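You operate a simulated robot arm through the tools that you are given. There is no shell and no other tool.

You run a simulated robot arm. Do the job below in one go: nothing can be reset, and whatever is moved stays where it is left.

TASK
First put the honey jar on the plate, then wipe the drip and slide the plate there.
Fine: the red-lidded jar; wipe, then slide onto the clean spot; the blue cloth goes back where it lay. Set down upright: honey jar. What is to be rubbed or washed off counts as gone when no trace of it is left.
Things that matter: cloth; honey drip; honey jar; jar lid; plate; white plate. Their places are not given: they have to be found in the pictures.

It is judged by the outcome, as a careful person would: the job done as asked, and still so three seconds after it is handed in. It fails if anything else is knocked over, pushed out of place, dropped, spilled or broken. Flat cloth is picked up by pressing the open fingertips on it (5 to 10 N) and closing them slowly along it; thin cloth reads only 2 to 8 mm in the jaws.

THE ROBOT
A 5-joint arm with a two-finger parallel gripper, fixed in place. Base frame: the origin is at the foot of the arm, x ahead of it, y to its left, z up; the work surface is at about z = 0. Units: mm, rad, N and s.
With the tool pointing down near the work surface it reaches from about 260 to 680 mm from the base axis. Its first joint turns from -1.152 to 1.152 rad. The tool tilts only in the upright plane through the base axis and itself; it spins freely about its own axis. Payload 2.9 kg.
The tool frame sits at the grasp point between the pads (the TCP): z along the fingers, y along the line on which they close. The tips reach 30 mm beyond it. Largest opening 110 mm; finger width 20, thickness 10; the body of the gripper, 48 by 112 mm, starts 55 mm behind the TCP.
Orientation is that of the tool frame in the base frame, as [roll, pitch, yaw] about the fixed x, y, z axes, in that order (R = Rz(yaw) Ry(pitch) Rx(roll)). With the fingers straight down and closing along the base's y, the tool's x points along the base's -x, its y along +y and its z along -z.

THE INTERFACE
- The arm moves only by the tool move_arm. Its argument "rows" is a list of rows, each a list of 2 entries, a list of its own where there are three numbers: the shift along the tool's x, y, z in units of 25 mm (1.0 is 25 mm), then the turn, a rotation vector about the tool's x, y, z in units of 4 degrees (1.0 is 4 degrees). In form: [[[x, y, z], [rx, ry, rz]], ...]. A call has 1 to 20 rows; each row shifts and turns the commanded pose from where the row before left it, along the tool's axes as they then stand. "fingers" is the finger opening in mm, from 0 to 110, set as the call begins (left out, the last holds). A call with a number of a shift or a turn outside -1 to 1 is refused whole. Rows are played at 5 a second. More than 50 mm and 0.15 rad between two rows, or a gripper value outside its range, and nothing of the call is played. A pose out of reach is approached as far as the arm can. The call stops where the force on the tool passes 70 N (or 10 N more than at its start, if that is more) or the arm is blocked; 0.2 s more then pass. Each finger travels about 108 mm/s and halts on what it meets, pressing with about 26 N; the grip force reading is that of the motor and also rises with nothing between the fingers. The clock runs only during rows and for 0.2 s after the last one: add rows that do not move to give the fingers time. The reply holds the time, the measured pose of the TCP, the force on the tool along the base axes, the opening and the grip force, in the units named above and with some noise, with the torque about the TCP (base axes, N m) and any sound that the robot's microphone picked up.
- Cameras (640 x 400 px; columns grow to the right, rows downward): "scene" is fixed at [35.6, -468.1, 602.7]; the picture's right is [0.70, -0.71, 0.00], its down [-0.49, -0.48, -0.73] and it looks along [0.52, 0.51, -0.68] (base axes); focal length 305 px, centre (320, 200). "wrist" rides on the gripper at [72, 17, -103] in the tool frame; the picture's right is [-0.23, 0.97, 0.00], its down [-0.76, -0.18, -0.62] and it looks along [-0.61, -0.14, 0.78] (tool axes); focal length 222 px, centre (320, 200).
- grab_frame(camera): a new picture of that camera. The clock stands still meanwhile.
- locate(camera, pixels): for up to 12 pixels [column, row] of the newest picture of that camera ("zoom" is the newest enlarged one), the place [x, y, z] in the base frame of the surface seen there, good to about 2 mm, but the place of the scene camera against the robot may be out by one fixed shift of up to 18 mm in any direction. The clock stands still meanwhile.
- zoom(camera, box): a new picture of the part [left, top, right, bottom] of that camera's present view, enlarged. The clock stands still meanwhile.
- finish_job(): hands the job in; it is judged then, once.

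Unless the task says otherwise, let go and move clear before handing in.

The tools are called after "Request:" as a command line: name --argument value ..., lists and objects as JSON in quotes. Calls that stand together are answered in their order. move_arm: Moves the arm, as the interface text tells. Its arguments: {"type":"object","properties":{"rows":{"type":"array","items":{"type":"array"}},"fingers":{"type":"number"}},"required":["rows"]} The other tools are called the same way: grab_frame (camera) takes a picture; locate (camera, pixels) gives the place of the surface under pixels of a picture; zoom (camera, box) takes an enlarged picture of a part of a camera's view; finish_job () hands the job in.

At the start:

```text
time_s: 0.0
position: [363.8, -85.3, 259.0]
orientation: [-3.14, 0.001, 3.141]
wrist_force: [-0.4, 0.4, 0.2]
moment: [0.0, 0.01, -0.01]
opening: 110.1
grip_force: 0.0
```

scene: 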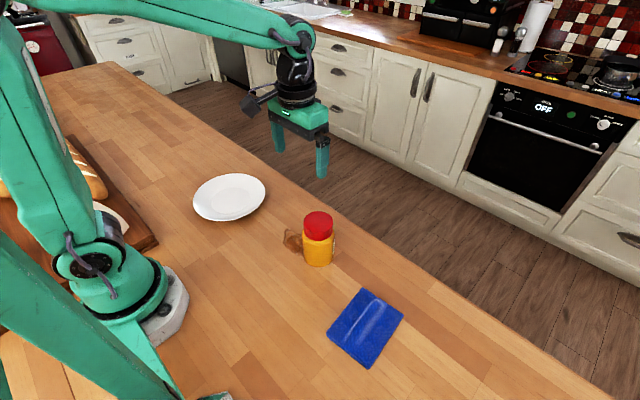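
wrist: 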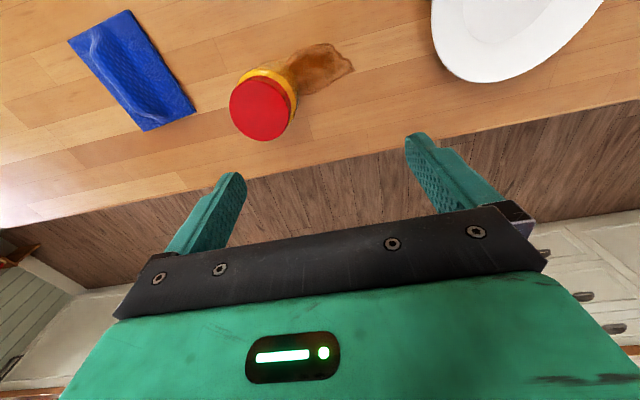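

The scene picture shows the red-lidded jar near (318,238), the drip just left of it at (292,240), the plate at (229,197) and the blue cloth at (365,327). I'll zoom in and locate these points in both cameras.

Request:
locate --camera "wrist" --pixels '[[260, 108], [285, 80], [320, 65], [350, 65], [300, 92], [68, 42], [130, 12], [196, 108], [144, 131], [110, 60], [470, 75], [520, 30]]'

Request:
locate --camera "scene" --pixels '[[318, 220], [318, 262], [292, 240], [285, 232], [229, 197], [194, 200], [265, 190], [365, 289], [403, 317], [366, 368], [327, 336], [225, 220]]'

Request:
zoom --camera "wrist" --box '[200, 0, 440, 150]'

Request:
zoom --camera "scene" --box '[180, 160, 420, 310]'

```text
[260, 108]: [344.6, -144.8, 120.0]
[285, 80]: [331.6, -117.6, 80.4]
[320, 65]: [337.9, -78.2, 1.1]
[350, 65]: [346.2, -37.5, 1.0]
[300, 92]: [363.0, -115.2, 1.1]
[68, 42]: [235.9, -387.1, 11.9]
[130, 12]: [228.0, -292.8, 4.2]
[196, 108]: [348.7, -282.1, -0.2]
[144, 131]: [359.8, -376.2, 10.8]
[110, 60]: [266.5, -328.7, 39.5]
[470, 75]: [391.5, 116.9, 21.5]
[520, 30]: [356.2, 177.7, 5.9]
```

```text
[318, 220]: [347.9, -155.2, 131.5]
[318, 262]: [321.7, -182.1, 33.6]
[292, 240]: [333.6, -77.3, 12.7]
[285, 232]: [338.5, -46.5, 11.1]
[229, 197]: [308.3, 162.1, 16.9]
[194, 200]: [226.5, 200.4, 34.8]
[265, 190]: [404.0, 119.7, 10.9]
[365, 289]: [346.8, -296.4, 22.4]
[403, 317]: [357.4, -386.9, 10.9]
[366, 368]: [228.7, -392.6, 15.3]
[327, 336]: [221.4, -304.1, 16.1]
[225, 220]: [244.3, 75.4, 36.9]
```

```text
2.67 times, centred on (320, 75) of wrist
```

zoom: 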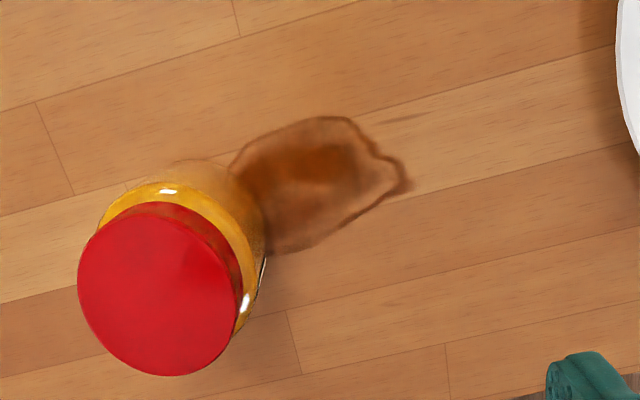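

```text
2.67 times, centred on (300, 235) of scene
```

zoom: 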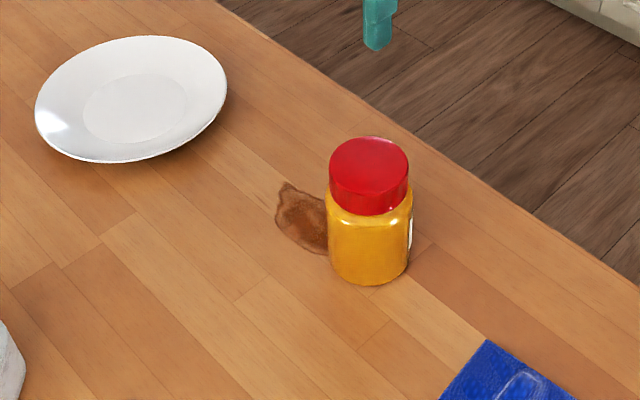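

The wrist camera puts the lid top at about (345,-145,120). The drip runs up to the jar's foot, and the cloth has a raised ridge at about z=40. Next I'll measure the jar, drip and plate more closely.

Request:
locate --camera "zoom" --pixels '[[370, 160], [332, 195], [368, 210], [368, 222], [368, 280], [405, 200], [280, 185], [305, 245], [130, 105], [36, 110], [227, 85], [130, 162]]'

Request:
zoom --camera "wrist" --box '[200, 0, 440, 150]'

```text
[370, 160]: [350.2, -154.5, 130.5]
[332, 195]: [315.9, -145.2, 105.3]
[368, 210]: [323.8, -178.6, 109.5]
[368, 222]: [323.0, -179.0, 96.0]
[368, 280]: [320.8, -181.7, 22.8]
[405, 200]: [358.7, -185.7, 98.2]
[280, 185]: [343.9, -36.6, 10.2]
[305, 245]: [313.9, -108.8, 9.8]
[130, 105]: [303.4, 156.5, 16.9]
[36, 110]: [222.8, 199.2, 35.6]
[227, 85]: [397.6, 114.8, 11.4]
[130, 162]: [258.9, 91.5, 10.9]
```

```text
2.67 times, centred on (320, 75) of wrist
```

zoom: 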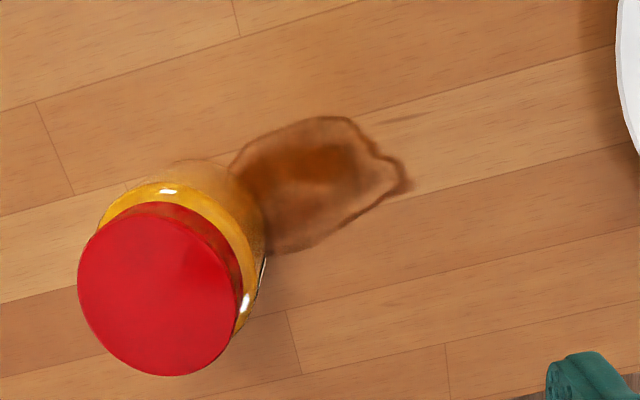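

Request:
locate --camera "zoom" --pixels '[[82, 285], [240, 295], [165, 206], [165, 373], [160, 289], [408, 187], [345, 118], [240, 165], [275, 252], [310, 180], [210, 170], [390, 150]]'

```text
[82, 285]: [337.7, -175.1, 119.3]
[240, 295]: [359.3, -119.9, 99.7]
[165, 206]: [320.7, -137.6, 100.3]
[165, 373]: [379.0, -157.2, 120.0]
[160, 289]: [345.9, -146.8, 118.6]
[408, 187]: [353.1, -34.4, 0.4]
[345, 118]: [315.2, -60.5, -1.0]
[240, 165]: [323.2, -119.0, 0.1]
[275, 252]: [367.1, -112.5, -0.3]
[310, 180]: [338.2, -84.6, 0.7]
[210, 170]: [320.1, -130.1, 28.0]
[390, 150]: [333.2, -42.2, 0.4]
```

The lid edge points fit a circle about 61 mm across, centred near (349,-147.5), with its top at z=120. The drip spans roughly x 315–367 and y -120 to -34. I'll move above the jar at z≈200 and look again before going down.

Request:
move_arm --rows '[[[0.197, -0.829, 0.787], [0, 0, 0]], [[0.197, -0.829, 0.787], [0, 0, 0]], [[0.197, -0.829, 0.787], [0, 0, 0]], [[0, 0, 0], [0, 0, 0]]]' --fingers 110

Request:
grab_frame --camera "wrist"

```text
time_s: 1.0
position: [348.7, -146.8, 200.3]
orientation: [-3.141, 0.001, -3.141]
wrist_force: [-0.6, 0.8, -1.3]
moment: [-0.03, -0.02, 0.01]
opening: 110.2
grip_force: 0.2
```

```text
taken
```

wrist: 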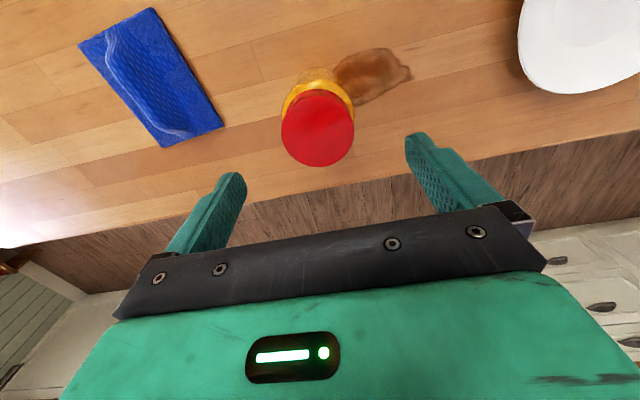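

The lid sits at (318,128), between the two fingertips. I'll check its centre and the cloth from here before going down.

Request:
locate --camera "wrist" --pixels '[[283, 128], [353, 128], [318, 92], [318, 165], [318, 128], [120, 60], [150, 100], [110, 40], [170, 80], [80, 42], [155, 10], [224, 125]]'

Request:
zoom --camera "wrist" --box '[60, 0, 300, 150]'

```text
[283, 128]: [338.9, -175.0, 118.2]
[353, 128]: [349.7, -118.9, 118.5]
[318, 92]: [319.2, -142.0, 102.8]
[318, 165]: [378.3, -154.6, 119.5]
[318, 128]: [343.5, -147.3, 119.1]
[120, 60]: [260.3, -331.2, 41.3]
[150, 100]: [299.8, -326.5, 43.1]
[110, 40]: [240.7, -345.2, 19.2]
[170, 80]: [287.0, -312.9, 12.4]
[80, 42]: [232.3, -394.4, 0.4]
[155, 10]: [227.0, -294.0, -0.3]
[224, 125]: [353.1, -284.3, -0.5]
```

```text
2.67 times, centred on (180, 75) of wrist
```

zoom: 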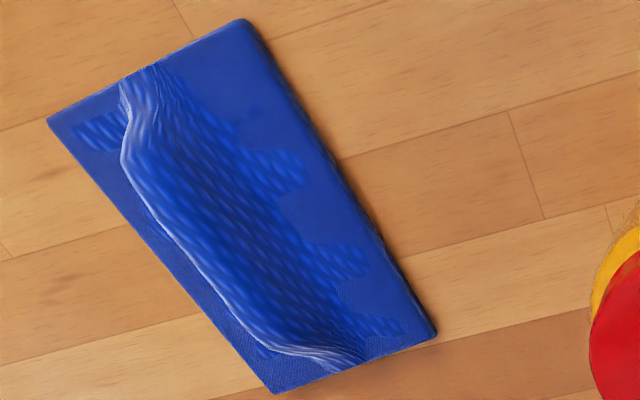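

The cloth has a ridge about 43 mm high near y≈-330, which will do to pinch. The jar is centred under the tool, so I'll go down to z≈75 and close on the jar's body below the lid.

Request:
move_arm --rows '[[[0, 0, 0.8], [0, 0, 0]], [[0, 0, 0.8], [0, 0, 0]], [[0, 0, 0.8], [0, 0, 0]], [[0, 0, 0.8], [0, 0, 0]], [[0, 0, 0.6], [0, 0, 0]], [[0, 0, 0.6], [0, 0, 0]], [[0, 0, 0.5], [0, 0, 0]], [[0, 0, 0], [0, 0, 0]]]' --fingers 110

Request:
grab_frame --camera "scene"

Request:
grab_frame --camera "wrist"

```text
time_s: 2.8
position: [348.0, -148.1, 78.0]
orientation: [-3.14, 0.0, 3.141]
wrist_force: [0.8, 0.7, 0.1]
moment: [0.0, 0.01, 0.0]
opening: 110.1
grip_force: 0.2
```

```text
taken
```

scene: 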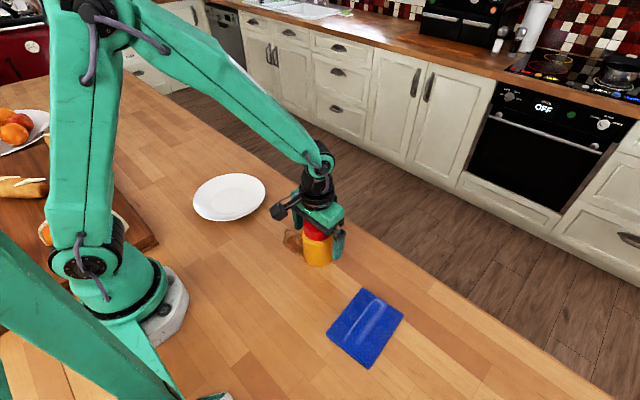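

```text
taken
```

wrist: 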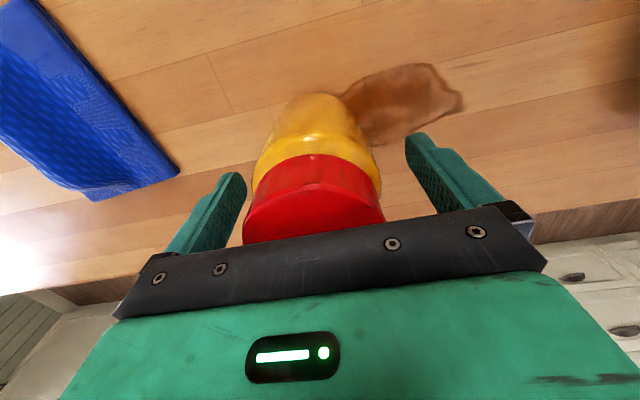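

The fingers straddle the jar body with the tips near z=48 and nothing touching. I'll lower 3 mm more, then close slowly.

Request:
move_arm --rows '[[[0, 0, 0.14], [0, 0, 0]], [[0, 0, 0], [0, 0, 0]]]' --fingers 80

Request:
move_arm --rows '[[[0, 0, 0], [0, 0, 0]], [[0, 0, 0], [0, 0, 0]], [[0, 0, 0], [0, 0, 0]]]' --fingers 50

```text
time_s: 3.4
position: [348.7, -146.3, 73.7]
orientation: [-3.141, 0.001, -3.141]
wrist_force: [-0.4, 0.3, -0.4]
moment: [-0.01, -0.03, 0.04]
opening: 79.7
grip_force: 0.0
```

```text
time_s: 4.2
position: [348.3, -145.9, 75.4]
orientation: [3.141, 0.001, -3.141]
wrist_force: [0.6, 1.9, -0.3]
moment: [0.18, -0.28, 0.03]
opening: 73.5
grip_force: 25.8
```

The grip holds at 73.5 mm opening and 26 N, so the jar is in the jaws. I'll lift it straight up about 100 mm and look at it, the drip and the plate.

Request:
move_arm --rows '[[[0, 0, -0.3], [0, 0, 0]], [[0, 0, -0.5], [0, 0, 0]], [[0, 0, -0.6], [0, 0, 0]], [[0, 0, -0.7], [0, 0, 0]], [[0, 0, -0.7], [0, 0, 0]], [[0, 0, -0.7], [0, 0, 0]], [[0, 0, -0.5], [0, 0, 0]], [[0, 0, 0], [0, 0, 0]]]'

Request:
grab_frame --camera "wrist"

Request:
grab_frame --camera "scene"

```text
time_s: 6.0
position: [348.0, -146.5, 174.3]
orientation: [-3.141, -0.001, -3.141]
wrist_force: [0.3, -0.1, -5.2]
moment: [0.02, 0.02, -0.01]
opening: 73.3
grip_force: 26.0
```

```text
taken
```

wrist: 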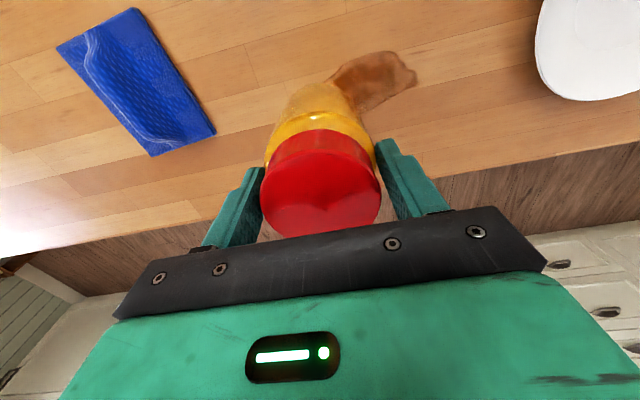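

```text
taken
```

scene: 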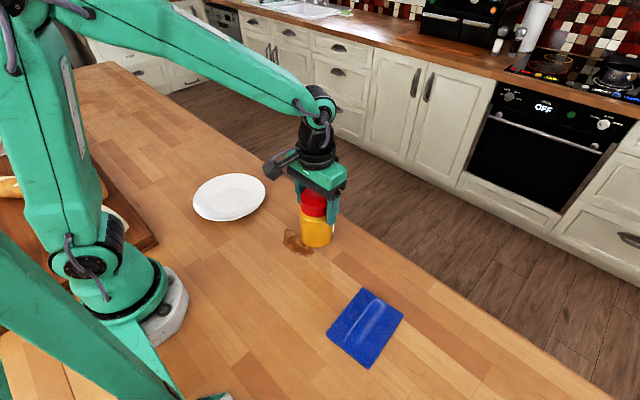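

The jar is held upright and weighs about 5 N, and the drip is visible at (370,80) in the wrist view. I'll carry the jar towards the plate at this height and measure the plate on the way.

Request:
move_arm --rows '[[[0, 0.4, 0], [0, 0, 0]], [[0, 0.7, 0], [0, 0, 0]], [[0.1, 0.8, 0], [0, 0, 0]], [[0.1, 0.8, 0], [0, 0, 0]], [[0.1, 0.8, 0], [0, 0, 0]], [[0.1, 0.8, 0], [0, 0, 0]], [[0.1, 0.8, 0], [0, 0, 0]], [[0.1, 0.8, 0], [0, 0, 0]], [[0.1, 0.7, 0], [0, 0, 0]], [[0.1, 0.4, 0], [0, 0, 0]], [[0, 0, 0], [0, 0, 0]]]'

Request:
grab_frame --camera "wrist"

Request:
grab_frame --camera "scene"

```text
time_s: 8.4
position: [328.2, 27.0, 172.9]
orientation: [3.141, 0.001, 3.141]
wrist_force: [-0.7, -0.4, -5.0]
moment: [0.03, -0.02, 0.01]
opening: 73.2
grip_force: 26.0
```

```text
taken
```

wrist: 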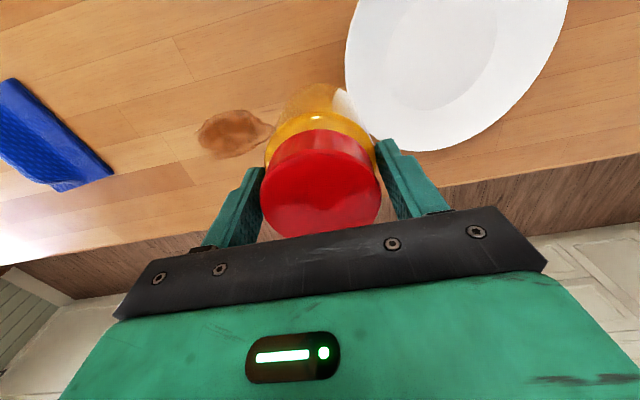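

```text
taken
```

scene: 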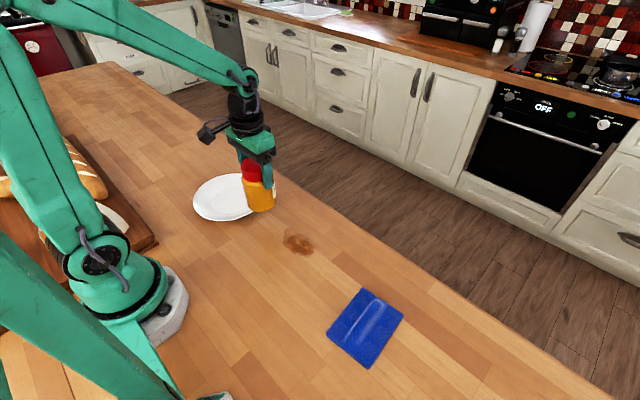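

The drip is fully visible now at about (235,133) in the wrist view, and the plate shows its flat centre at about (440,50). I'll locate the rim, the centre and the outline of the drip.

Request:
locate --camera "wrist" --pixels '[[348, 50], [380, 125], [420, 149], [470, 142], [520, 103], [553, 50], [440, 50], [400, 100], [497, 30], [386, 65], [450, 108], [363, 105]]'

Request:
zoom --camera "wrist" --box '[160, 80, 320, 180]'

```text
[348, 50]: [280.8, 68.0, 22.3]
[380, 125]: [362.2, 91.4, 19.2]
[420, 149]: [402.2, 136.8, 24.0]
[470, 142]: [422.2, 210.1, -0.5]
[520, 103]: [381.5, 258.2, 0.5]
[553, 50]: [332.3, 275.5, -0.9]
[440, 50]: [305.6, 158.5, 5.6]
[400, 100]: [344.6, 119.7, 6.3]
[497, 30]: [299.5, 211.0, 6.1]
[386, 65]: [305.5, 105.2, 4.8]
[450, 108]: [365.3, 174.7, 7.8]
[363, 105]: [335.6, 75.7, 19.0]
```

```text
4.00 times, centred on (240, 130) of wrist
```

zoom: 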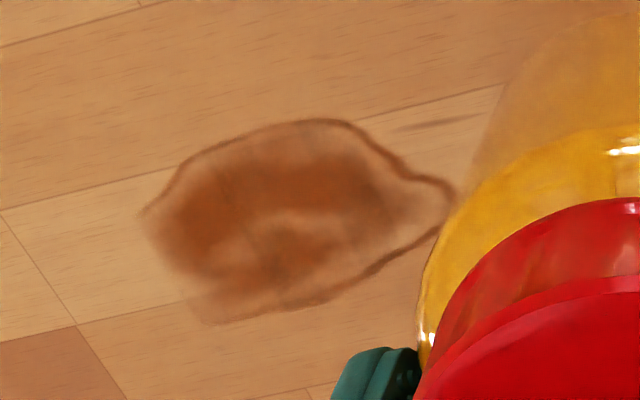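

The plate's centre comes out near (304,160), with its flat inner area about 53 mm in radius at z≈5.5 and its rim at z≈22. Next I'll locate the drip's outline in the zoom.

Request:
locate --camera "zoom" --pixels '[[143, 215], [180, 160], [330, 120], [455, 188], [440, 230], [390, 255], [300, 300], [215, 325], [160, 260], [290, 220], [440, 125], [400, 165]]'

```text
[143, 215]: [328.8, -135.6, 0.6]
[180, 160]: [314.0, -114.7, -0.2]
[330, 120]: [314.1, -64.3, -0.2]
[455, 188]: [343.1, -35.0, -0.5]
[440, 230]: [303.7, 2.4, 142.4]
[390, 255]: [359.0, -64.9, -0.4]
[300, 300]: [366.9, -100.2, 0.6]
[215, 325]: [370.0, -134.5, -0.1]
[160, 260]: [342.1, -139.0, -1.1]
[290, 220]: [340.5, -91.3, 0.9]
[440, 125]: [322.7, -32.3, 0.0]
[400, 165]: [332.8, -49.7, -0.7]
```

The drip spans x 313–370 and y -139 to -34, centred at about (341,-88). I'll carry the jar over the plate's centre at (304,160) and check before lowering.

Request:
move_arm --rows '[[[0.1, 0.4, 0], [0, 0, 0]], [[0.14, 0.7, 0], [0, 0, 0]], [[0.14, 0.8, 0], [0, 0, 0]], [[0.14, 0.8, 0], [0, 0, 0]], [[0.14, 0.8, 0], [0, 0, 0]], [[0.14, 0.8, 0], [0, 0, 0]], [[0.1, 0.6, 0], [0, 0, 0]], [[0.06, 0.4, 0], [0, 0, 0]], [[0, 0, 0], [0, 0, 0]]]'

Request:
grab_frame --camera "wrist"

Request:
grab_frame --camera "scene"

```text
time_s: 10.4
position: [303.3, 159.9, 173.7]
orientation: [3.141, 0.0, -3.141]
wrist_force: [0.4, -0.1, -5.2]
moment: [0.0, -0.03, -0.01]
opening: 73.3
grip_force: 26.3
```

```text
taken
```

wrist: 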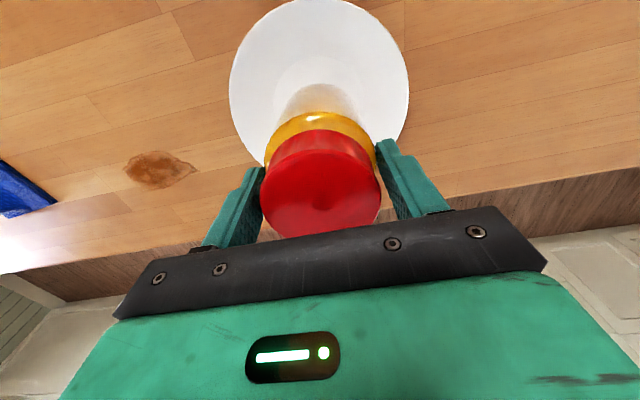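

```text
taken
```

scene: 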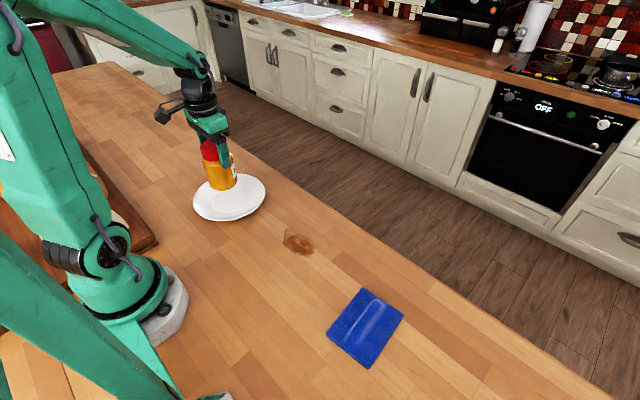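

Request:
locate --camera "wrist" --pixels '[[230, 80], [408, 75], [320, 1], [273, 20], [380, 25], [274, 80], [361, 80], [318, 54], [255, 150], [405, 110], [240, 40], [395, 45]]'

Request:
zoom --camera "wrist" --box '[200, 0, 440, 150]'

```text
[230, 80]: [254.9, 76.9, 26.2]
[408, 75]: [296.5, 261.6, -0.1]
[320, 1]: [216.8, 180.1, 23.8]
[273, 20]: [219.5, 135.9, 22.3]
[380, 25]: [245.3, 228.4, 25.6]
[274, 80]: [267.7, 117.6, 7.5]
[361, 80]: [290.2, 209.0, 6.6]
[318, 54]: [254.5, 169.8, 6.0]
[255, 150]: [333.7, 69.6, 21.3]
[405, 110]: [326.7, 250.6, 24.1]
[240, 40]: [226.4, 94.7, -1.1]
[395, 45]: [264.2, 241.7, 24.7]
```

```text
2.67 times, centred on (320, 75) of wrist
```

zoom: 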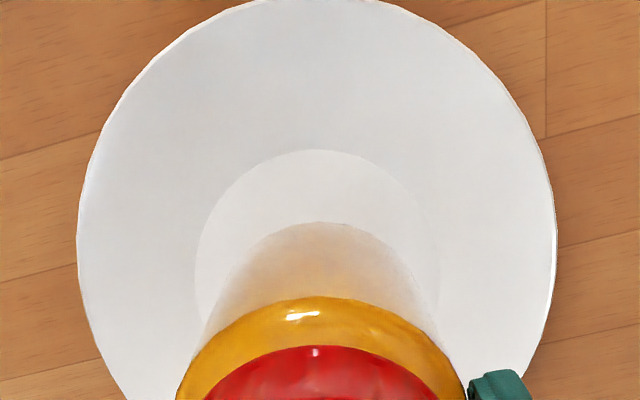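

The rim points fit a circle centred at about (308.5,160) with a radius of 94 mm. I'll shift 5 mm in +x and lower the jar to about 5 mm above the plate, then touch down gently.

Request:
move_arm --rows '[[[-0.19, 0, 0.3], [0, 0, 0]], [[0, 0, 0.5], [0, 0, 0]], [[0, 0, 0.6], [0, 0, 0]], [[0, 0, 0.6], [0, 0, 0]], [[0, 0, 0.6], [0, 0, 0]], [[0, 0, 0.5], [0, 0, 0]], [[0, 0, 0.3], [0, 0, 0]], [[0, 0, 0.1], [0, 0, 0]], [[0, 0, 0], [0, 0, 0]]]'

Request:
grab_frame --camera "wrist"

```text
time_s: 11.9
position: [311.8, 159.6, 100.5]
orientation: [3.136, 0.011, 3.141]
wrist_force: [-4.4, 0.9, 6.6]
moment: [0.21, -0.11, 0.09]
opening: 73.6
grip_force: 26.1
stopped in row 7: the force on the tool passed its limit at 89 N (the readings are from after the stop); the commanded pose is now the measured one
```

```text
taken
```

wrist: 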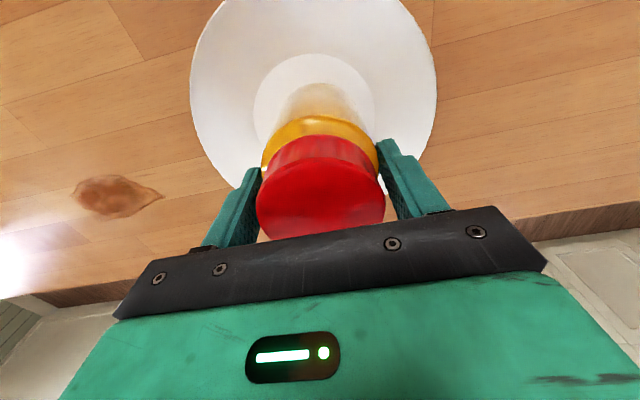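

The descent stopped at z≈100 with an 89 N spike, about 20 mm higher than I expected contact. I'll look closely from the scene camera to see what touched.

Request:
grab_frame --camera "scene"

Request:
zoom --camera "scene" --box '[130, 100, 290, 250]'

Request:
zoom --camera "wrist" --box '[180, 0, 460, 250]'

```text
taken
```

scene: 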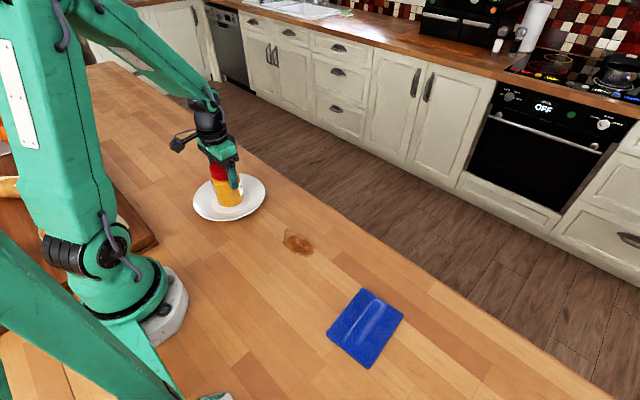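

```text
2.67 times, centred on (210, 175) of scene
```

zoom: 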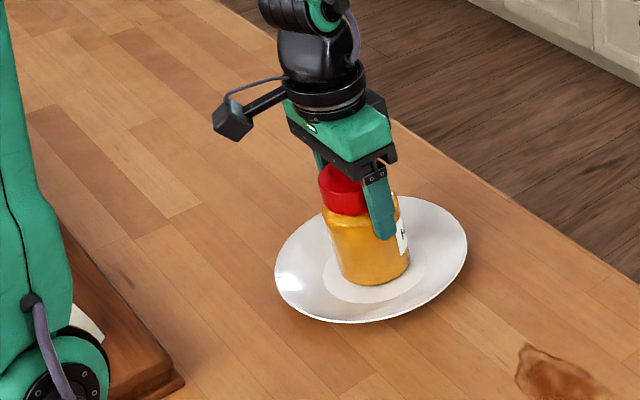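

```text
1.60 times, centred on (320, 125) of wrist
```

zoom: 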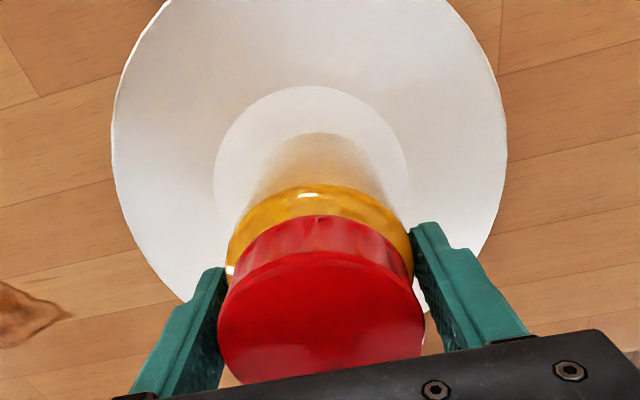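

Request:
locate --camera "wrist" --pixels '[[320, 210], [285, 190], [355, 190], [320, 165], [320, 140], [320, 125], [310, 95], [318, 65], [280, 95], [365, 95], [200, 80], [430, 80]]'

Request:
locate --camera "zoom" --pixels '[[320, 330], [270, 330], [370, 330], [320, 280], [320, 240], [320, 200], [320, 160], [310, 105], [250, 160], [390, 160], [150, 150], [490, 150]]'

Request:
locate --camera "scene" --pixels '[[216, 170], [220, 180], [225, 190], [228, 200], [229, 206], [230, 210], [224, 204], [238, 202], [215, 205], [250, 205], [208, 195], [228, 218]]'

```text
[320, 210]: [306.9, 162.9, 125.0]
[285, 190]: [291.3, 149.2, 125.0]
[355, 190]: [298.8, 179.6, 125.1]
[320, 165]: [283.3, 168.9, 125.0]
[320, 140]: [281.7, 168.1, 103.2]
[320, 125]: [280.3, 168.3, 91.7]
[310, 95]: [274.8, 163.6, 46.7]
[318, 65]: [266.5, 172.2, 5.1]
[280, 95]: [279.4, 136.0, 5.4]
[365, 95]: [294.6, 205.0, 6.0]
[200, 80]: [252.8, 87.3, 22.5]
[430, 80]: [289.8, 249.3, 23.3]
```

```text
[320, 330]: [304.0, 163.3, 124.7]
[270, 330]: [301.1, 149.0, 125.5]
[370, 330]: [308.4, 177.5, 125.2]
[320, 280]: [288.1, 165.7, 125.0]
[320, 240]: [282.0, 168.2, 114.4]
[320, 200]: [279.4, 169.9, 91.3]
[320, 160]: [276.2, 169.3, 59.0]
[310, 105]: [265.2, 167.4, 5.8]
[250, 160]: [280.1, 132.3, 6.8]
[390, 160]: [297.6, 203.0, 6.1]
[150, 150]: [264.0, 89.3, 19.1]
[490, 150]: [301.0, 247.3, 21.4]
```

```text
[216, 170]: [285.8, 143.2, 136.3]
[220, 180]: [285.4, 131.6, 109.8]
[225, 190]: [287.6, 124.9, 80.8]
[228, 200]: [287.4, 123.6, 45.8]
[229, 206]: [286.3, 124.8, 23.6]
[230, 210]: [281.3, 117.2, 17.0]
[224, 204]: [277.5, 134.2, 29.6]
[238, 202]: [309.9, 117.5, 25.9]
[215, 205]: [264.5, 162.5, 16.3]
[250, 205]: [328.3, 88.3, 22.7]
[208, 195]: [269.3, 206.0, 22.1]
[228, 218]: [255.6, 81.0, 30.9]
```

The lid top now reads z=125 at every point, which is its 120 mm height plus 5 mm of plate. So the jar is already standing level on the plate, near (312,162); it had slipped about 20 mm in the jaws during the lift. I'll open the fingers gently here.

Request:
move_arm --rows '[[[0, 0, 0], [0, 0, 0]], [[0, 0, 0], [0, 0, 0]]]' --fingers 80

Request:
move_arm --rows '[[[0, 0, 0], [0, 0, 0]], [[0, 0, 0], [0, 0, 0]]]' --fingers 110

Request:
grab_frame --camera "wrist"

```text
time_s: 12.5
position: [311.5, 159.9, 101.3]
orientation: [3.138, 0.008, -3.141]
wrist_force: [0.3, -0.6, 0.6]
moment: [0.01, 0.0, -0.01]
opening: 79.9
grip_force: 0.1
```

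```text
time_s: 13.1
position: [311.9, 159.3, 99.8]
orientation: [3.137, 0.007, 3.14]
wrist_force: [-0.3, 0.1, -0.7]
moment: [0.0, 0.0, -0.01]
opening: 109.7
grip_force: 0.1
```

```text
taken
```

wrist: 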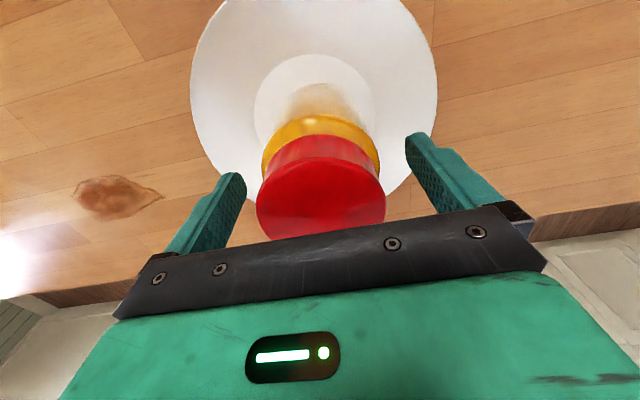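

The jar stands free and upright on the plate with the fingers fully open. I'll back straight up, then travel over to the cloth.

Request:
move_arm --rows '[[[0, 0, -0.4], [0, 0, 0]], [[0, 0, -0.7], [0, 0, 0]], [[0, 0, -0.8], [0, 0, 0]], [[0, 0, -0.9], [0, 0, 0]], [[0, 0, -0.9], [0, 0, 0]], [[0, 0, -0.7], [0.06, 0.1, 0]], [[0, 0, 0], [0, 0, 0]]]'

Request:
move_arm --rows '[[[0.04, -0.5, 0], [0, 0, 0]], [[0.04, -0.9, 0], [0, 0, 0]], [[0.04, -1, 0], [0, 0, 0]], [[0.04, -1, 0], [0, 0, 0]], [[0.04, -1, 0], [0, 0, 0]], [[0.04, -1, 0], [0, 0, 0]], [[0.04, -1, 0], [0, 0, 0]], [[0.04, -1, 0], [0, 0, 0]], [[0.04, -1, 0], [0, 0, 0]], [[0.04, -1, 0], [0, 0, 0]], [[0.04, -1, 0], [0, 0, 0]], [[0.04, -1, 0], [0, 0, 0]], [[0.04, -1, 0], [0, 0, 0]], [[0.04, -1, 0], [0, 0, 0]], [[0.04, -1, 0], [0, 0, 0]], [[0.04, -1, 0], [0, 0, 0]], [[0.04, -1, 0], [0, 0, 0]], [[0.04, -0.9, 0], [0, 0, 0]], [[0.04, -0.5, 0], [0, 0, 0]], [[0, 0, 0], [0, 0, 0]]]'

Request:
grab_frame --camera "wrist"

Request:
grab_frame --camera "scene"

```text
time_s: 14.7
position: [309.9, 160.0, 210.9]
orientation: [-3.14, 0.002, -3.141]
wrist_force: [0.5, -0.1, 0.1]
moment: [0.0, 0.0, 0.01]
opening: 109.7
grip_force: 0.0
```

```text
time_s: 18.9
position: [290.9, -285.6, 210.5]
orientation: [-3.141, 0.0, -3.142]
wrist_force: [-0.8, 0.1, -0.4]
moment: [-0.02, 0.0, 0.0]
opening: 110.0
grip_force: 0.1
```

```text
taken
```

wrist: 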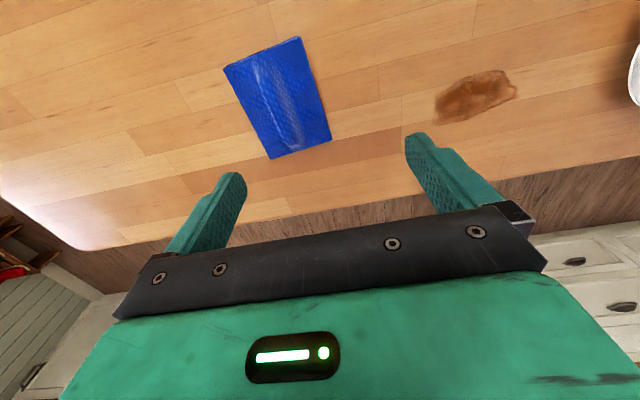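

```text
taken
```

scene: 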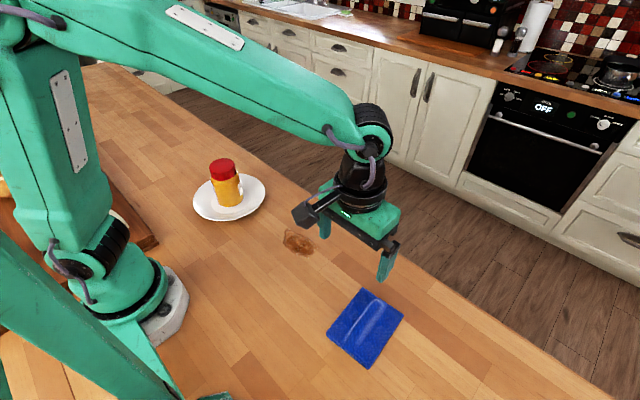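

The jar is standing well on the plate at (226,182) in the scene view. I'll zoom the wrist camera on the cloth to get its corners and ridge accurately.

Request:
zoom --camera "wrist" --box '[200, 20, 360, 170]'

```text
2.67 times, centred on (280, 95) of wrist
```

zoom: 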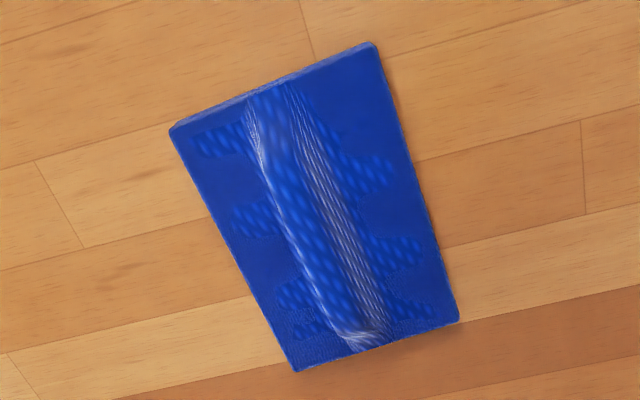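

Request:
locate --camera "zoom" --pixels '[[173, 132], [371, 46], [457, 318], [297, 368], [262, 100], [280, 150], [300, 200], [320, 250], [345, 310], [310, 150], [260, 240], [385, 220]]'

```text
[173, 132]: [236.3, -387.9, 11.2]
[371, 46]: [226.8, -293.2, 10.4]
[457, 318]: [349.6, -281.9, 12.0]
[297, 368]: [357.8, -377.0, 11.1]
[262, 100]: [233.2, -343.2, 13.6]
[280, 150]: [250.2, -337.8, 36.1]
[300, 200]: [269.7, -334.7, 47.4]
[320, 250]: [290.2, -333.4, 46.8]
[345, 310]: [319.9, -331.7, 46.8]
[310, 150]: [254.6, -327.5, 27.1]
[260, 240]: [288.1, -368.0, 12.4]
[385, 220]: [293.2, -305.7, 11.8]
```

The cloth is a pad about 11 mm thick, centred near (292,-335) and turned about 5°. Its ridge stands 47 mm high along y≈-334. I'll move above the ridge, turn to match it and lower to z≈95.

Request:
move_arm --rows '[[[0, -0.65, 0], [0, 0, -0.65]], [[0, -0.65, 0], [0, 0, -0.6]], [[0, -0.63, 0.5], [0, 0, 0]], [[0, 0, 0.9], [0, 0, 0]], [[0, 0, 0.9], [0, 0, 0]], [[0, 0, 0.9], [0, 0, 0]], [[0, 0, 0.9], [0, 0, 0]], [[0, 0, 0.5], [0, 0, 0]], [[0, 0, 0], [0, 0, 0]]]' --fingers 110

Request:
grab_frame --camera "wrist"

Request:
zoom --camera "scene" --box '[280, 220, 440, 390]'

```text
time_s: 20.9
position: [293.8, -332.0, 93.8]
orientation: [-3.14, 0.0, -3.055]
wrist_force: [-1.2, -0.1, 1.0]
moment: [0.0, -0.01, -0.04]
opening: 110.0
grip_force: 0.2
```

```text
taken
```

wrist: 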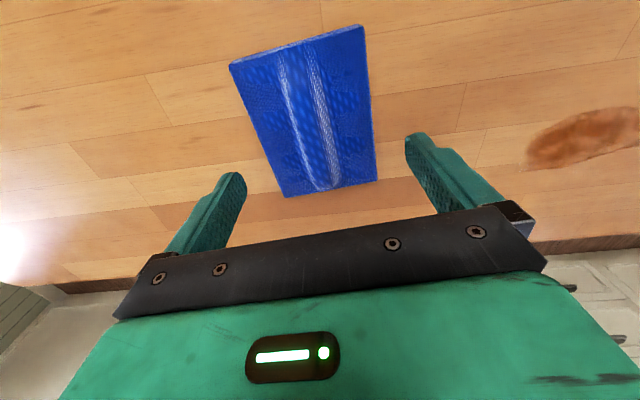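

```text
2.35 times, centred on (360, 305) of scene
```

zoom: 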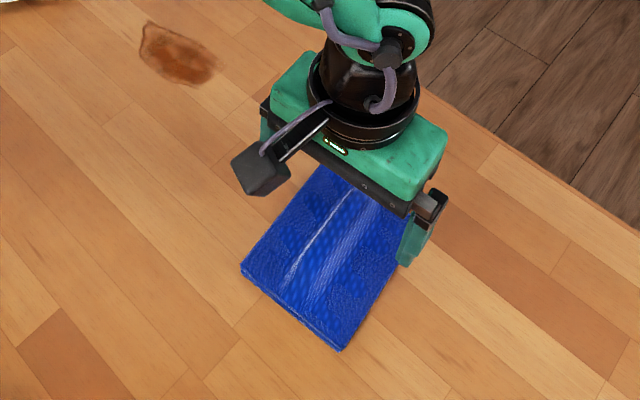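

The tool is lined up with the ridge. I'll narrow the fingers to 60 mm and lower the tips to about z=14, just above the pad on either side of the ridge.

Request:
move_arm --rows '[[[0, 0, 0], [0, 0, 0]], [[0, 0, 0.4], [0, 0, 0]], [[0, 0, 0.5], [0, 0, 0]], [[0, 0, 0.5], [0, 0, 0]], [[0, 0, 0.3], [0, 0, 0]], [[0, 0, 0.2], [0, 0, 0]], [[0, 0, 0], [0, 0, 0]]]' --fingers 60

Request:
grab_frame --camera "wrist"

Request:
zoom --camera "scene" --box '[280, 220, 440, 390]'

```text
time_s: 22.5
position: [295.0, -331.8, 47.6]
orientation: [3.142, -0.001, -3.053]
wrist_force: [0.4, -0.6, 0.0]
moment: [-0.03, 0.0, -0.01]
opening: 60.0
grip_force: 0.1
```

```text
taken
```

wrist: 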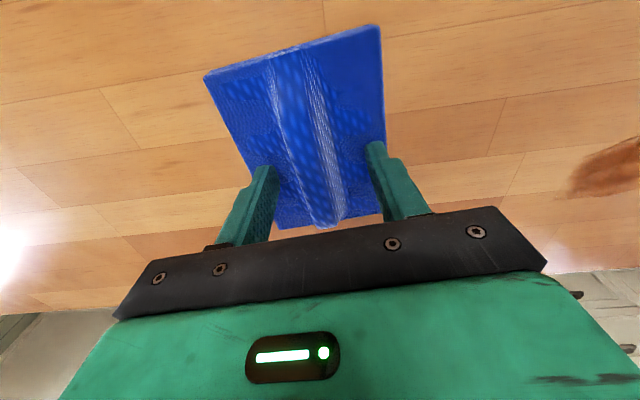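

```text
2.35 times, centred on (360, 305) of scene
```

zoom: 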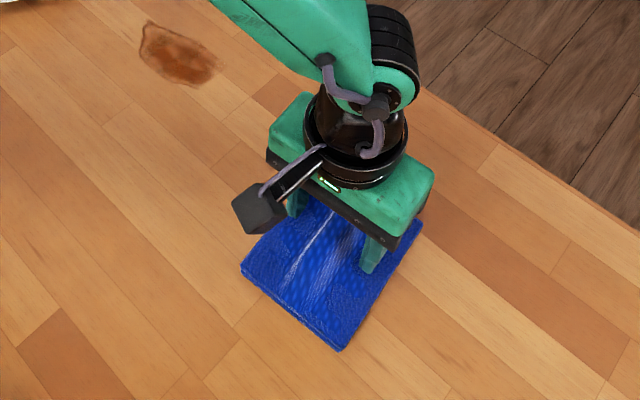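

The fingers straddle the ridge with no contact force. I'll lower about 3 mm more and close slowly on the ridge, watching the opening.

Request:
move_arm --rows '[[[0, 0, 0.12], [0, 0, 0]], [[0, 0, 0], [0, 0, 0]]]' --fingers 40

Request:
move_arm --rows '[[[0, 0, 0], [0, 0, 0]], [[0, 0, 0], [0, 0, 0]]]' --fingers 25

Request:
move_arm --rows '[[[0, 0, 0], [0, 0, 0]], [[0, 0, 0], [0, 0, 0]]]' --fingers 12

Request:
move_arm --rows '[[[0, 0, 0], [0, 0, 0]], [[0, 0, 0], [0, 0, 0]], [[0, 0, 0], [0, 0, 0]]]' --fingers 0

Request:
grab_frame --camera "wrist"

```text
time_s: 23.1
position: [293.4, -332.0, 45.3]
orientation: [3.141, 0.002, -3.054]
wrist_force: [-0.2, 0.4, 0.3]
moment: [0.01, -0.02, 0.01]
opening: 39.8
grip_force: 0.0
```

```text
time_s: 23.7
position: [294.8, -333.6, 45.3]
orientation: [-3.14, -0.001, -3.055]
wrist_force: [1.0, -0.3, -0.4]
moment: [-0.01, 0.02, 0.01]
opening: 25.3
grip_force: 0.1
```

```text
time_s: 24.3
position: [294.4, -332.7, 44.1]
orientation: [-3.141, -0.002, -3.055]
wrist_force: [0.1, 0.0, -0.2]
moment: [-0.03, -0.01, 0.02]
opening: 23.0
grip_force: 25.7
```

```text
time_s: 25.1
position: [292.4, -333.0, 43.6]
orientation: [-3.141, 0.0, -3.054]
wrist_force: [0.0, -0.7, 0.4]
moment: [0.02, -0.01, -0.01]
opening: 23.1
grip_force: 26.1
```

```text
taken
```

wrist: 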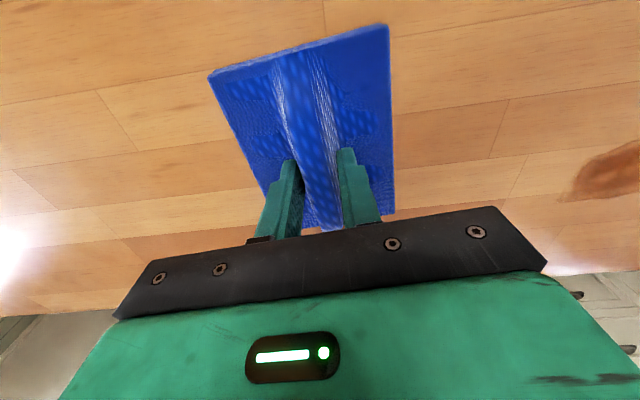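

The jaws hold the ridge firmly at 23 mm and 26 N. I'll note this pose, (294,-333,44) with yaw -3.055, for putting the cloth back, then lift slowly and check it comes along.

Request:
move_arm --rows '[[[0, 0, -0.2], [0, 0, 0]], [[0, 0, -0.3], [0, 0, 0]], [[0, 0, -0.4], [0, 0, 0]], [[0, 0, -0.4], [0, 0, 0]], [[0, 0, -0.3], [0, 0, 0]], [[0, 0, 0], [0, 0, 0]]]'

Request:
grab_frame --camera "wrist"

Request:
grab_frame --camera "scene"

```text
time_s: 26.5
position: [293.3, -332.9, 84.8]
orientation: [-3.141, 0.0, -3.056]
wrist_force: [-0.4, 0.1, -1.0]
moment: [-0.03, 0.04, -0.01]
opening: 23.2
grip_force: 26.2
```

```text
taken
```

wrist: 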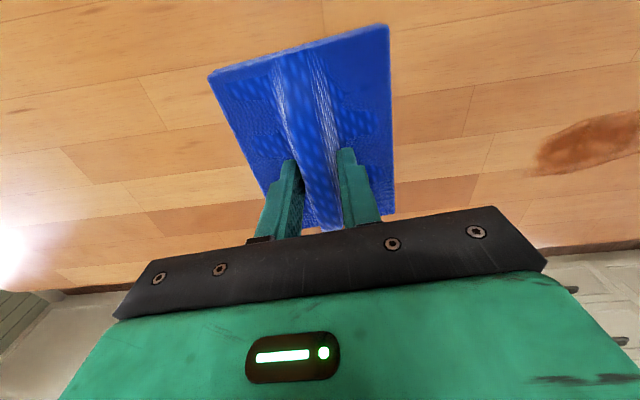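

```text
taken
```

scene: 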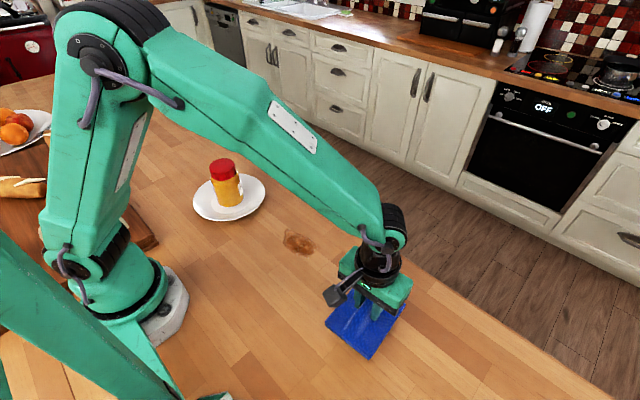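

The cloth came up with the gripper without shifting. I'll carry it above the drip at about (341,-87), keeping its underside around 40 mm above the worktop.

Request:
move_arm --rows '[[[-0.12, 0.4, 0], [0, 0, 0]], [[-0.22, 0.75, 0], [0, 0, 0]], [[-0.24, 0.85, 0], [0, 0, 0]], [[-0.24, 0.85, 0], [0, 0, 0]], [[-0.24, 0.85, 0], [0, 0, 0]], [[-0.24, 0.85, 0], [0, 0, 0]], [[-0.24, 0.85, 0], [0, 0, 0]], [[-0.24, 0.85, 0], [0, 0, 0]], [[-0.24, 0.85, 0], [0, 0, 0]], [[-0.24, 0.85, 0], [0, 0, 0]], [[-0.24, 0.85, 0], [0, 0, 0]], [[-0.18, 0.6, 0], [0, 0, 0]], [[-0.09, 0.24, 0], [0, 0, 0]], [[0, 0, 0], [0, 0, 0]]]'

Request:
grab_frame --camera "wrist"

Request:
zoom --camera "scene" --box '[180, 150, 420, 300]'

```text
time_s: 29.5
position: [341.3, -86.6, 85.7]
orientation: [3.141, 0.002, -3.054]
wrist_force: [0.0, -0.5, -0.3]
moment: [-0.02, -0.01, 0.02]
opening: 23.5
grip_force: 25.9
```

```text
taken
```

wrist: 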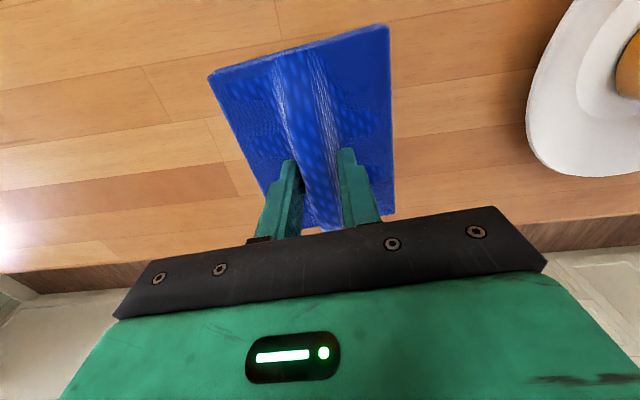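

```text
2.67 times, centred on (300, 225) of scene
```

zoom: 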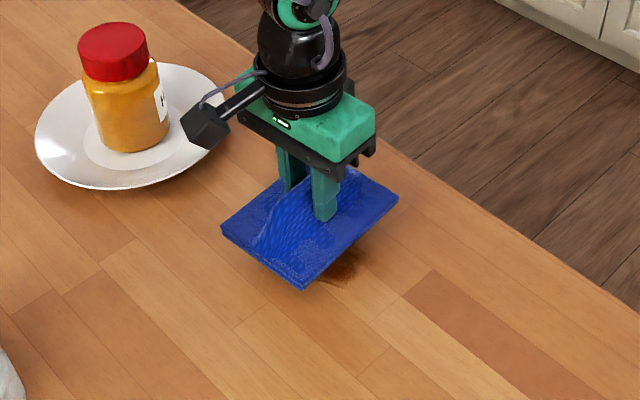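

The cloth is above the drip. I'll lower it to just above the worktop and then press down in small steps.

Request:
move_arm --rows '[[[0, 0, 0.4], [0, 0, 0]], [[0, 0, 0.5], [0, 0, 0]], [[0, 0, 0.4], [0, 0, 0]], [[0, 0, 0.2], [0, 0, 0]], [[0, 0, 0.1], [0, 0, 0]], [[0, 0, 0], [0, 0, 0]]]'

Request:
move_arm --rows '[[[0, 0, 0.06], [0, 0, 0]], [[0, 0, 0], [0, 0, 0]]]'

```text
time_s: 30.9
position: [341.9, -86.6, 44.9]
orientation: [-3.141, 0.002, -3.054]
wrist_force: [0.9, 0.9, -1.0]
moment: [0.02, 0.02, 0.03]
opening: 23.2
grip_force: 25.8
```

```text
time_s: 31.5
position: [342.9, -86.8, 44.1]
orientation: [-3.141, 0.004, -3.053]
wrist_force: [-5.7, 4.9, 29.4]
moment: [0.13, 0.13, 0.0]
opening: 23.6
grip_force: 26.0
```

Contact came suddenly at 29 N, so the pad is stiff. I'll ease up about 1 mm to press with 5–10 N.

Request:
move_arm --rows '[[[0, 0, -0.035], [0, 0, 0]], [[0, 0, 0], [0, 0, 0]]]'

```text
time_s: 32.1
position: [343.1, -87.4, 44.1]
orientation: [-3.14, 0.005, -3.054]
wrist_force: [4.0, 1.7, 15.4]
moment: [0.06, -0.05, 0.0]
opening: 23.1
grip_force: 26.2
```

It now presses with about 15 N. I'll ease up slightly and rub back and forth along y across the whole length of the drip.

Request:
move_arm --rows '[[[-0.043, 0.498, -0.01], [0, 0, 0]], [[-0.043, 0.498, 0], [0, 0, 0]], [[-0.043, 0.498, 0], [0, 0, 0]], [[-0.043, 0.498, 0], [0, 0, 0]], [[0.043, -0.498, 0], [0, 0, 0]], [[0.043, -0.498, 0], [0, 0, 0]], [[0.043, -0.498, 0], [0, 0, 0]], [[0.043, -0.498, 0], [0, 0, 0]], [[0.043, -0.498, 0], [0, 0, 0]], [[0.043, -0.498, 0], [0, 0, 0]], [[0.043, -0.498, 0], [0, 0, 0]], [[0.043, -0.498, 0], [0, 0, 0]], [[0, 0, 0], [0, 0, 0]]]'

Request:
zoom --camera "scene" --box '[180, 150, 420, 300]'

```text
time_s: 34.9
position: [343.5, -136.7, 44.3]
orientation: [3.139, 0.001, -3.055]
wrist_force: [-1.0, 0.9, 6.6]
moment: [0.05, 0.1, -0.01]
opening: 23.5
grip_force: 25.6
```

```text
2.67 times, centred on (300, 225) of scene
```

zoom: 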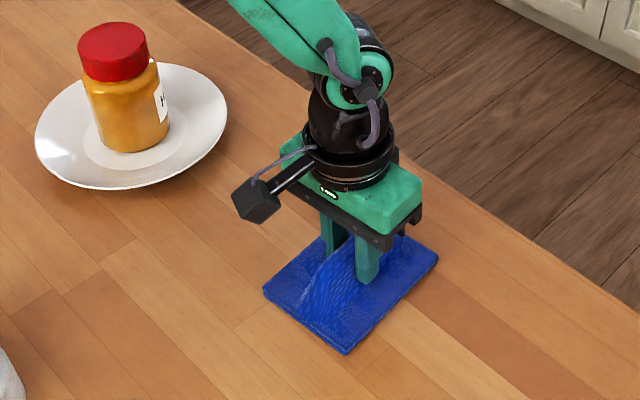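

At 6.6 N the pad slides well, and the uncovered end of the drip already looks clean around (270,215). I'll do more strokes, shifting the path in x as well.

Request:
move_arm --rows '[[[-0.043, 0.498, 0], [0, 0, 0]], [[-0.043, 0.498, 0], [0, 0, 0]], [[-0.043, 0.498, 0], [0, 0, 0]], [[-0.043, 0.498, 0], [0, 0, 0]], [[-0.043, 0.498, 0], [0, 0, 0]], [[-0.043, 0.498, 0], [0, 0, 0]], [[-0.043, 0.498, 0], [0, 0, 0]], [[-0.043, 0.498, 0], [0, 0, 0]], [[0.5, 0, 0], [0, 0, 0]], [[0.043, -0.498, 0], [0, 0, 0]], [[0.043, -0.498, 0], [0, 0, 0]], [[0.043, -0.498, 0], [0, 0, 0]], [[0.043, -0.498, 0], [0, 0, 0]], [[0.043, -0.498, 0], [0, 0, 0]], [[0.043, -0.498, 0], [0, 0, 0]], [[0.043, -0.498, 0], [0, 0, 0]], [[0.043, -0.498, 0], [0, 0, 0]], [[-0.5, 0, 0], [0, 0, 0]], [[-0.5, 0, 0], [0, 0, 0]]]'

Request:
move_arm --rows '[[[-0.043, 0.498, 0], [0, 0, 0]], [[-0.043, 0.498, 0], [0, 0, 0]], [[-0.043, 0.498, 0], [0, 0, 0]], [[-0.043, 0.498, 0], [0, 0, 0]], [[-0.043, 0.498, 0], [0, 0, 0]], [[-0.043, 0.498, 0], [0, 0, 0]], [[-0.043, 0.498, 0], [0, 0, 0]], [[-0.043, 0.498, 0], [0, 0, 0]], [[0.5, 0, 0], [0, 0, 0]], [[0.043, -0.498, 0], [0, 0, 0]], [[0.043, -0.498, 0], [0, 0, 0]], [[0.043, -0.498, 0], [0, 0, 0]], [[0.043, -0.498, 0], [0, 0, 0]], [[0.043, -0.498, 0], [0, 0, 0]], [[0.043, -0.498, 0], [0, 0, 0]], [[0.043, -0.498, 0], [0, 0, 0]], [[0.043, -0.498, 0], [0, 0, 0]]]'

Request:
zoom --camera "scene" --box '[180, 150, 420, 300]'

```text
time_s: 38.9
position: [354.6, -136.1, 43.6]
orientation: [-3.141, 0.0, -3.055]
wrist_force: [-3.0, -1.9, 7.3]
moment: [-0.03, -0.22, -0.05]
opening: 23.3
grip_force: 26.6
```

```text
time_s: 42.5
position: [341.9, -137.8, 43.9]
orientation: [-3.141, 0.0, -3.055]
wrist_force: [-0.5, 2.9, 5.1]
moment: [0.07, -0.03, 0.0]
opening: 23.0
grip_force: 26.0
```

```text
2.67 times, centred on (300, 225) of scene
```

zoom: 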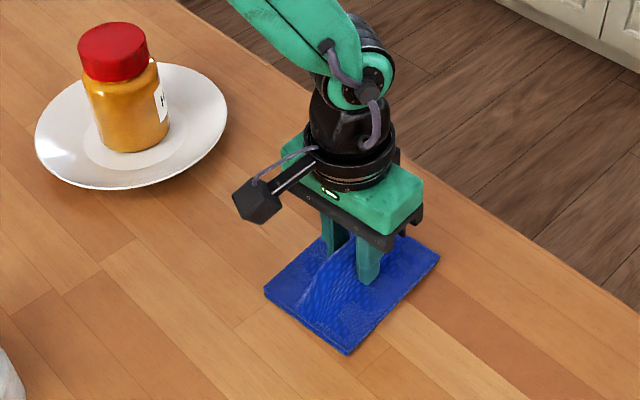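

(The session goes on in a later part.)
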